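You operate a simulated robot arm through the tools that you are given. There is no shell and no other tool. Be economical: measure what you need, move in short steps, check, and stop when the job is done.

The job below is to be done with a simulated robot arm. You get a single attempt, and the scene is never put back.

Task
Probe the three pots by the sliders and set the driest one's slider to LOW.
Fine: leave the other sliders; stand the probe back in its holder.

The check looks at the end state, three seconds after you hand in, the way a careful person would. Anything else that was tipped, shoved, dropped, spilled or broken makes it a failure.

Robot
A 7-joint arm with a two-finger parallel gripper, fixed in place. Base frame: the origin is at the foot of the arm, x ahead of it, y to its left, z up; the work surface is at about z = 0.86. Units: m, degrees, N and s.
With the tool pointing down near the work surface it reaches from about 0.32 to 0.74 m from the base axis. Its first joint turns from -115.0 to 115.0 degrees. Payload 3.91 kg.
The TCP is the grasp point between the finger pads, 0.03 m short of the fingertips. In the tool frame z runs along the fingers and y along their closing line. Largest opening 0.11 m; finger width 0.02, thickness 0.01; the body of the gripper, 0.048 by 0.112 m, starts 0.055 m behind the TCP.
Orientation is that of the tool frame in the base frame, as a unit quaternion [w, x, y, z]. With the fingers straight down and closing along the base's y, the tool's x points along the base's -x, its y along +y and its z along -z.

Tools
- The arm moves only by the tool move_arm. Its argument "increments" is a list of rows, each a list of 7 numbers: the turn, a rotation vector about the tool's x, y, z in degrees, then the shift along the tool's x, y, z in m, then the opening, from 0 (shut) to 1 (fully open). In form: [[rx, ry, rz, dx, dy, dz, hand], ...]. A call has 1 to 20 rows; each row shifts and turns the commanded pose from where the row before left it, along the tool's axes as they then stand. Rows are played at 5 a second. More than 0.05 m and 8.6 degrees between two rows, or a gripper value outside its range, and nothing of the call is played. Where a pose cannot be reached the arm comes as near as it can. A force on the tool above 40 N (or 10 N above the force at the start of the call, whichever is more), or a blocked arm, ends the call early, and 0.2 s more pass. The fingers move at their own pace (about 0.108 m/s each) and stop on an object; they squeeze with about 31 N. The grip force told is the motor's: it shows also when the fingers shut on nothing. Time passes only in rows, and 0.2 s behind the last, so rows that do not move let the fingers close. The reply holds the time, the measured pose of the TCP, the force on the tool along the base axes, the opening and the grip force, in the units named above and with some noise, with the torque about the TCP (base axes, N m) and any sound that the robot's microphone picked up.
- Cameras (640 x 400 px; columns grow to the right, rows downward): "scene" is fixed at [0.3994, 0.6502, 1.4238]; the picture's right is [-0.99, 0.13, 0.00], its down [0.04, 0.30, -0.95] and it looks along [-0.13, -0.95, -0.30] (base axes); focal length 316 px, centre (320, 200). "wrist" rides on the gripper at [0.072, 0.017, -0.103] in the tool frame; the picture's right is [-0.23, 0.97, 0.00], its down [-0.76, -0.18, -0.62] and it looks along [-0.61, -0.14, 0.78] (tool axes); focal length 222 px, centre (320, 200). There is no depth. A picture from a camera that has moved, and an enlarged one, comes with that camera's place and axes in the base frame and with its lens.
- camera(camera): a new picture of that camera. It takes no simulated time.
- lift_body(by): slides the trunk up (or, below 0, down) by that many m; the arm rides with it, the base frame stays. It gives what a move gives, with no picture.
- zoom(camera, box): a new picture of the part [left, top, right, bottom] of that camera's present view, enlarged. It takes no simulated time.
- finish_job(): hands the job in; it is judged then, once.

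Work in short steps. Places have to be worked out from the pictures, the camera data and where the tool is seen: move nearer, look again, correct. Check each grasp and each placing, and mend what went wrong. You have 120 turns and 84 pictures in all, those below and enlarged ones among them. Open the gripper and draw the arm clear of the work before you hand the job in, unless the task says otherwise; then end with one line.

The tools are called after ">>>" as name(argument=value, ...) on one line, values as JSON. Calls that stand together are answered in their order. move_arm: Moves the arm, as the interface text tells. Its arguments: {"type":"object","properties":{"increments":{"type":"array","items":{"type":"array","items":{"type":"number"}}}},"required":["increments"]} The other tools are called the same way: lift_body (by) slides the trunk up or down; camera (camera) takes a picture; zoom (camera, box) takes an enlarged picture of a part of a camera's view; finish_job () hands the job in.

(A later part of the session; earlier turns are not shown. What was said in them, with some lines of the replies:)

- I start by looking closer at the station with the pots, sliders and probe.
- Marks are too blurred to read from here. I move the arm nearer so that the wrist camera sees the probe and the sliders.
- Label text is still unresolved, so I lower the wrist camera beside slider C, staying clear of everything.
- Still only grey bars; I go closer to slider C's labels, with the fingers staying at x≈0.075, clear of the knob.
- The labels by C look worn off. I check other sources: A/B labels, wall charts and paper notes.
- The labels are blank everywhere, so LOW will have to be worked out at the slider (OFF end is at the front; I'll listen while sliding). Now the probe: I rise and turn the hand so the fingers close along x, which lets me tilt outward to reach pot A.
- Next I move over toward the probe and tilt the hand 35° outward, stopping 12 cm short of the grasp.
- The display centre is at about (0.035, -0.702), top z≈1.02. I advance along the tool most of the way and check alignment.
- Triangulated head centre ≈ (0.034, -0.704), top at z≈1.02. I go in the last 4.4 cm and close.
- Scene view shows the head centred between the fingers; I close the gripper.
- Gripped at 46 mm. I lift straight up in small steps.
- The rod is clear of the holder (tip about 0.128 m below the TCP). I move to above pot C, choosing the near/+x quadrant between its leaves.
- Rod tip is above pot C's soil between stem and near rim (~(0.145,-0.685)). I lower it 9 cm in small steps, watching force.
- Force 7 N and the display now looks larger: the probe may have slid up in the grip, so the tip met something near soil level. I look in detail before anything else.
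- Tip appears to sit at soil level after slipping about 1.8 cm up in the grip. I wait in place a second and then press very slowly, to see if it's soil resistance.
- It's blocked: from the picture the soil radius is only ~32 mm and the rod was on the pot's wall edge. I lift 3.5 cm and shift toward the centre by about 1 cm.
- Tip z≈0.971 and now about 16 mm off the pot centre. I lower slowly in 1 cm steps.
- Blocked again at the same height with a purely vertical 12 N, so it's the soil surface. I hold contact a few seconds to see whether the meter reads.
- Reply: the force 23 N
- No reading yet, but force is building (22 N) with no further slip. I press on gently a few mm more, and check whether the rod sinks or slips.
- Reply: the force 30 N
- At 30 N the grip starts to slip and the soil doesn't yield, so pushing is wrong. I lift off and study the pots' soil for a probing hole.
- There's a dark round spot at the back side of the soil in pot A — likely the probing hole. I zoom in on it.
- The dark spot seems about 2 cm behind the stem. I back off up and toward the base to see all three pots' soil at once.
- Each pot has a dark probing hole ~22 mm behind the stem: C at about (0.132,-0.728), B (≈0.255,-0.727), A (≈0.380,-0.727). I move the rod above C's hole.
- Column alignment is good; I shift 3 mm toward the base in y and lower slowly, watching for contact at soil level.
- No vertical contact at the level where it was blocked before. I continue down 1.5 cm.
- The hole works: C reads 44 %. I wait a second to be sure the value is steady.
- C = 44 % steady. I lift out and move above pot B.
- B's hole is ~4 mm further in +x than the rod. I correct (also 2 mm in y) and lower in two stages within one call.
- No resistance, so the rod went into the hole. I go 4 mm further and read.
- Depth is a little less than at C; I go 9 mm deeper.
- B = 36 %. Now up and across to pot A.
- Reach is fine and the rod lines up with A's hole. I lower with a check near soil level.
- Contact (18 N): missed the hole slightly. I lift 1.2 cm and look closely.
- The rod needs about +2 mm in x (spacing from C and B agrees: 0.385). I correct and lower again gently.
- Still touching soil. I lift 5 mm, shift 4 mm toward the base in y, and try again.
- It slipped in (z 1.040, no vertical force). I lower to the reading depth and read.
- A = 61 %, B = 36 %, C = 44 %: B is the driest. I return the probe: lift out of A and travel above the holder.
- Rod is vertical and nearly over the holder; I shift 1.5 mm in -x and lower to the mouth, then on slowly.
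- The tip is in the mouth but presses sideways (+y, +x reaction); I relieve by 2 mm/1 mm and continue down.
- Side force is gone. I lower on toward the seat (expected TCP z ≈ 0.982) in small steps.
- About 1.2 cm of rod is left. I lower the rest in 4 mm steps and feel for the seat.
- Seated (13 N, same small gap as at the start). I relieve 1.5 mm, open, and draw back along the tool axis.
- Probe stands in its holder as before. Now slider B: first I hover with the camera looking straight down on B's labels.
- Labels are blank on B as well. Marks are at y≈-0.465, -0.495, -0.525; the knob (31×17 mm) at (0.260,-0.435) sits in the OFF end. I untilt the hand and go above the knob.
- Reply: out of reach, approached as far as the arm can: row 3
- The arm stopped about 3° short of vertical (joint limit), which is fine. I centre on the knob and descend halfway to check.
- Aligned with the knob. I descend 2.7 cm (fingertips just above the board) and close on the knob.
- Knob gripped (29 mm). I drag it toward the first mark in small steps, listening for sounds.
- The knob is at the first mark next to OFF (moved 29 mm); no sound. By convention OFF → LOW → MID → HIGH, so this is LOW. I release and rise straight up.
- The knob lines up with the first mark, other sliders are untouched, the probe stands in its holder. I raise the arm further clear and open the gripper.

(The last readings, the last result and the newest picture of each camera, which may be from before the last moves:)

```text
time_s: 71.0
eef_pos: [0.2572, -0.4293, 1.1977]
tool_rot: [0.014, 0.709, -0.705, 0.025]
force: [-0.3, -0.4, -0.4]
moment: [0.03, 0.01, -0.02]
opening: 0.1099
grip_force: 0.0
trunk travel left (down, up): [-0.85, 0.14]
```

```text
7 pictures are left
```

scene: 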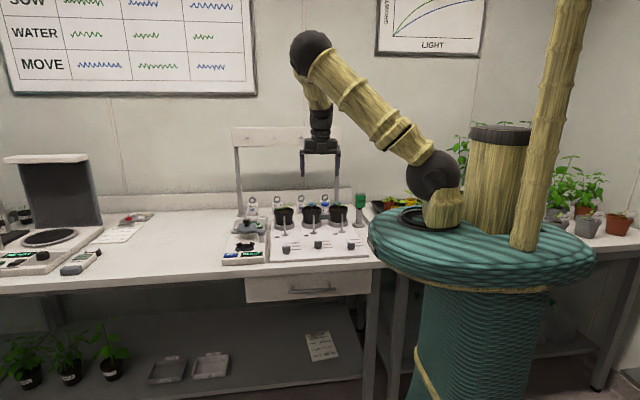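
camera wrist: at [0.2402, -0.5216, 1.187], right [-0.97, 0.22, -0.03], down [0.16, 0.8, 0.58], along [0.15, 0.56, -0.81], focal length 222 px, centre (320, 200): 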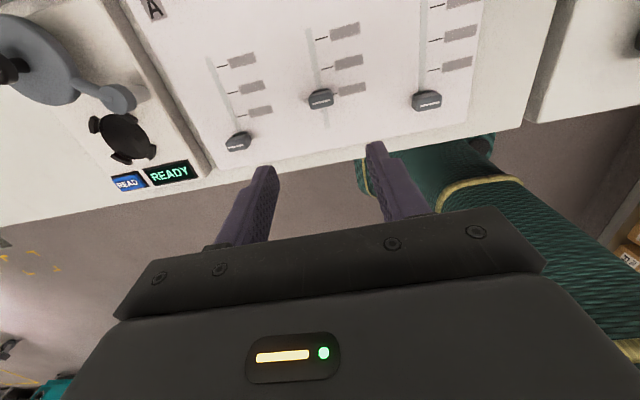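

Everything stands as it should, with the arm clear, so I hand in the job.

>>> finish_job()

```text
The job is handed in.
```

I probed all three pots (A 61 %, B 36 %, C 44 %) and moved slider B, the driest, to the first mark after OFF. I took that mark as LOW because the printed labels are blank and nothing confirmed it. The probe is back in its holder, and sliders A and C were not touched.
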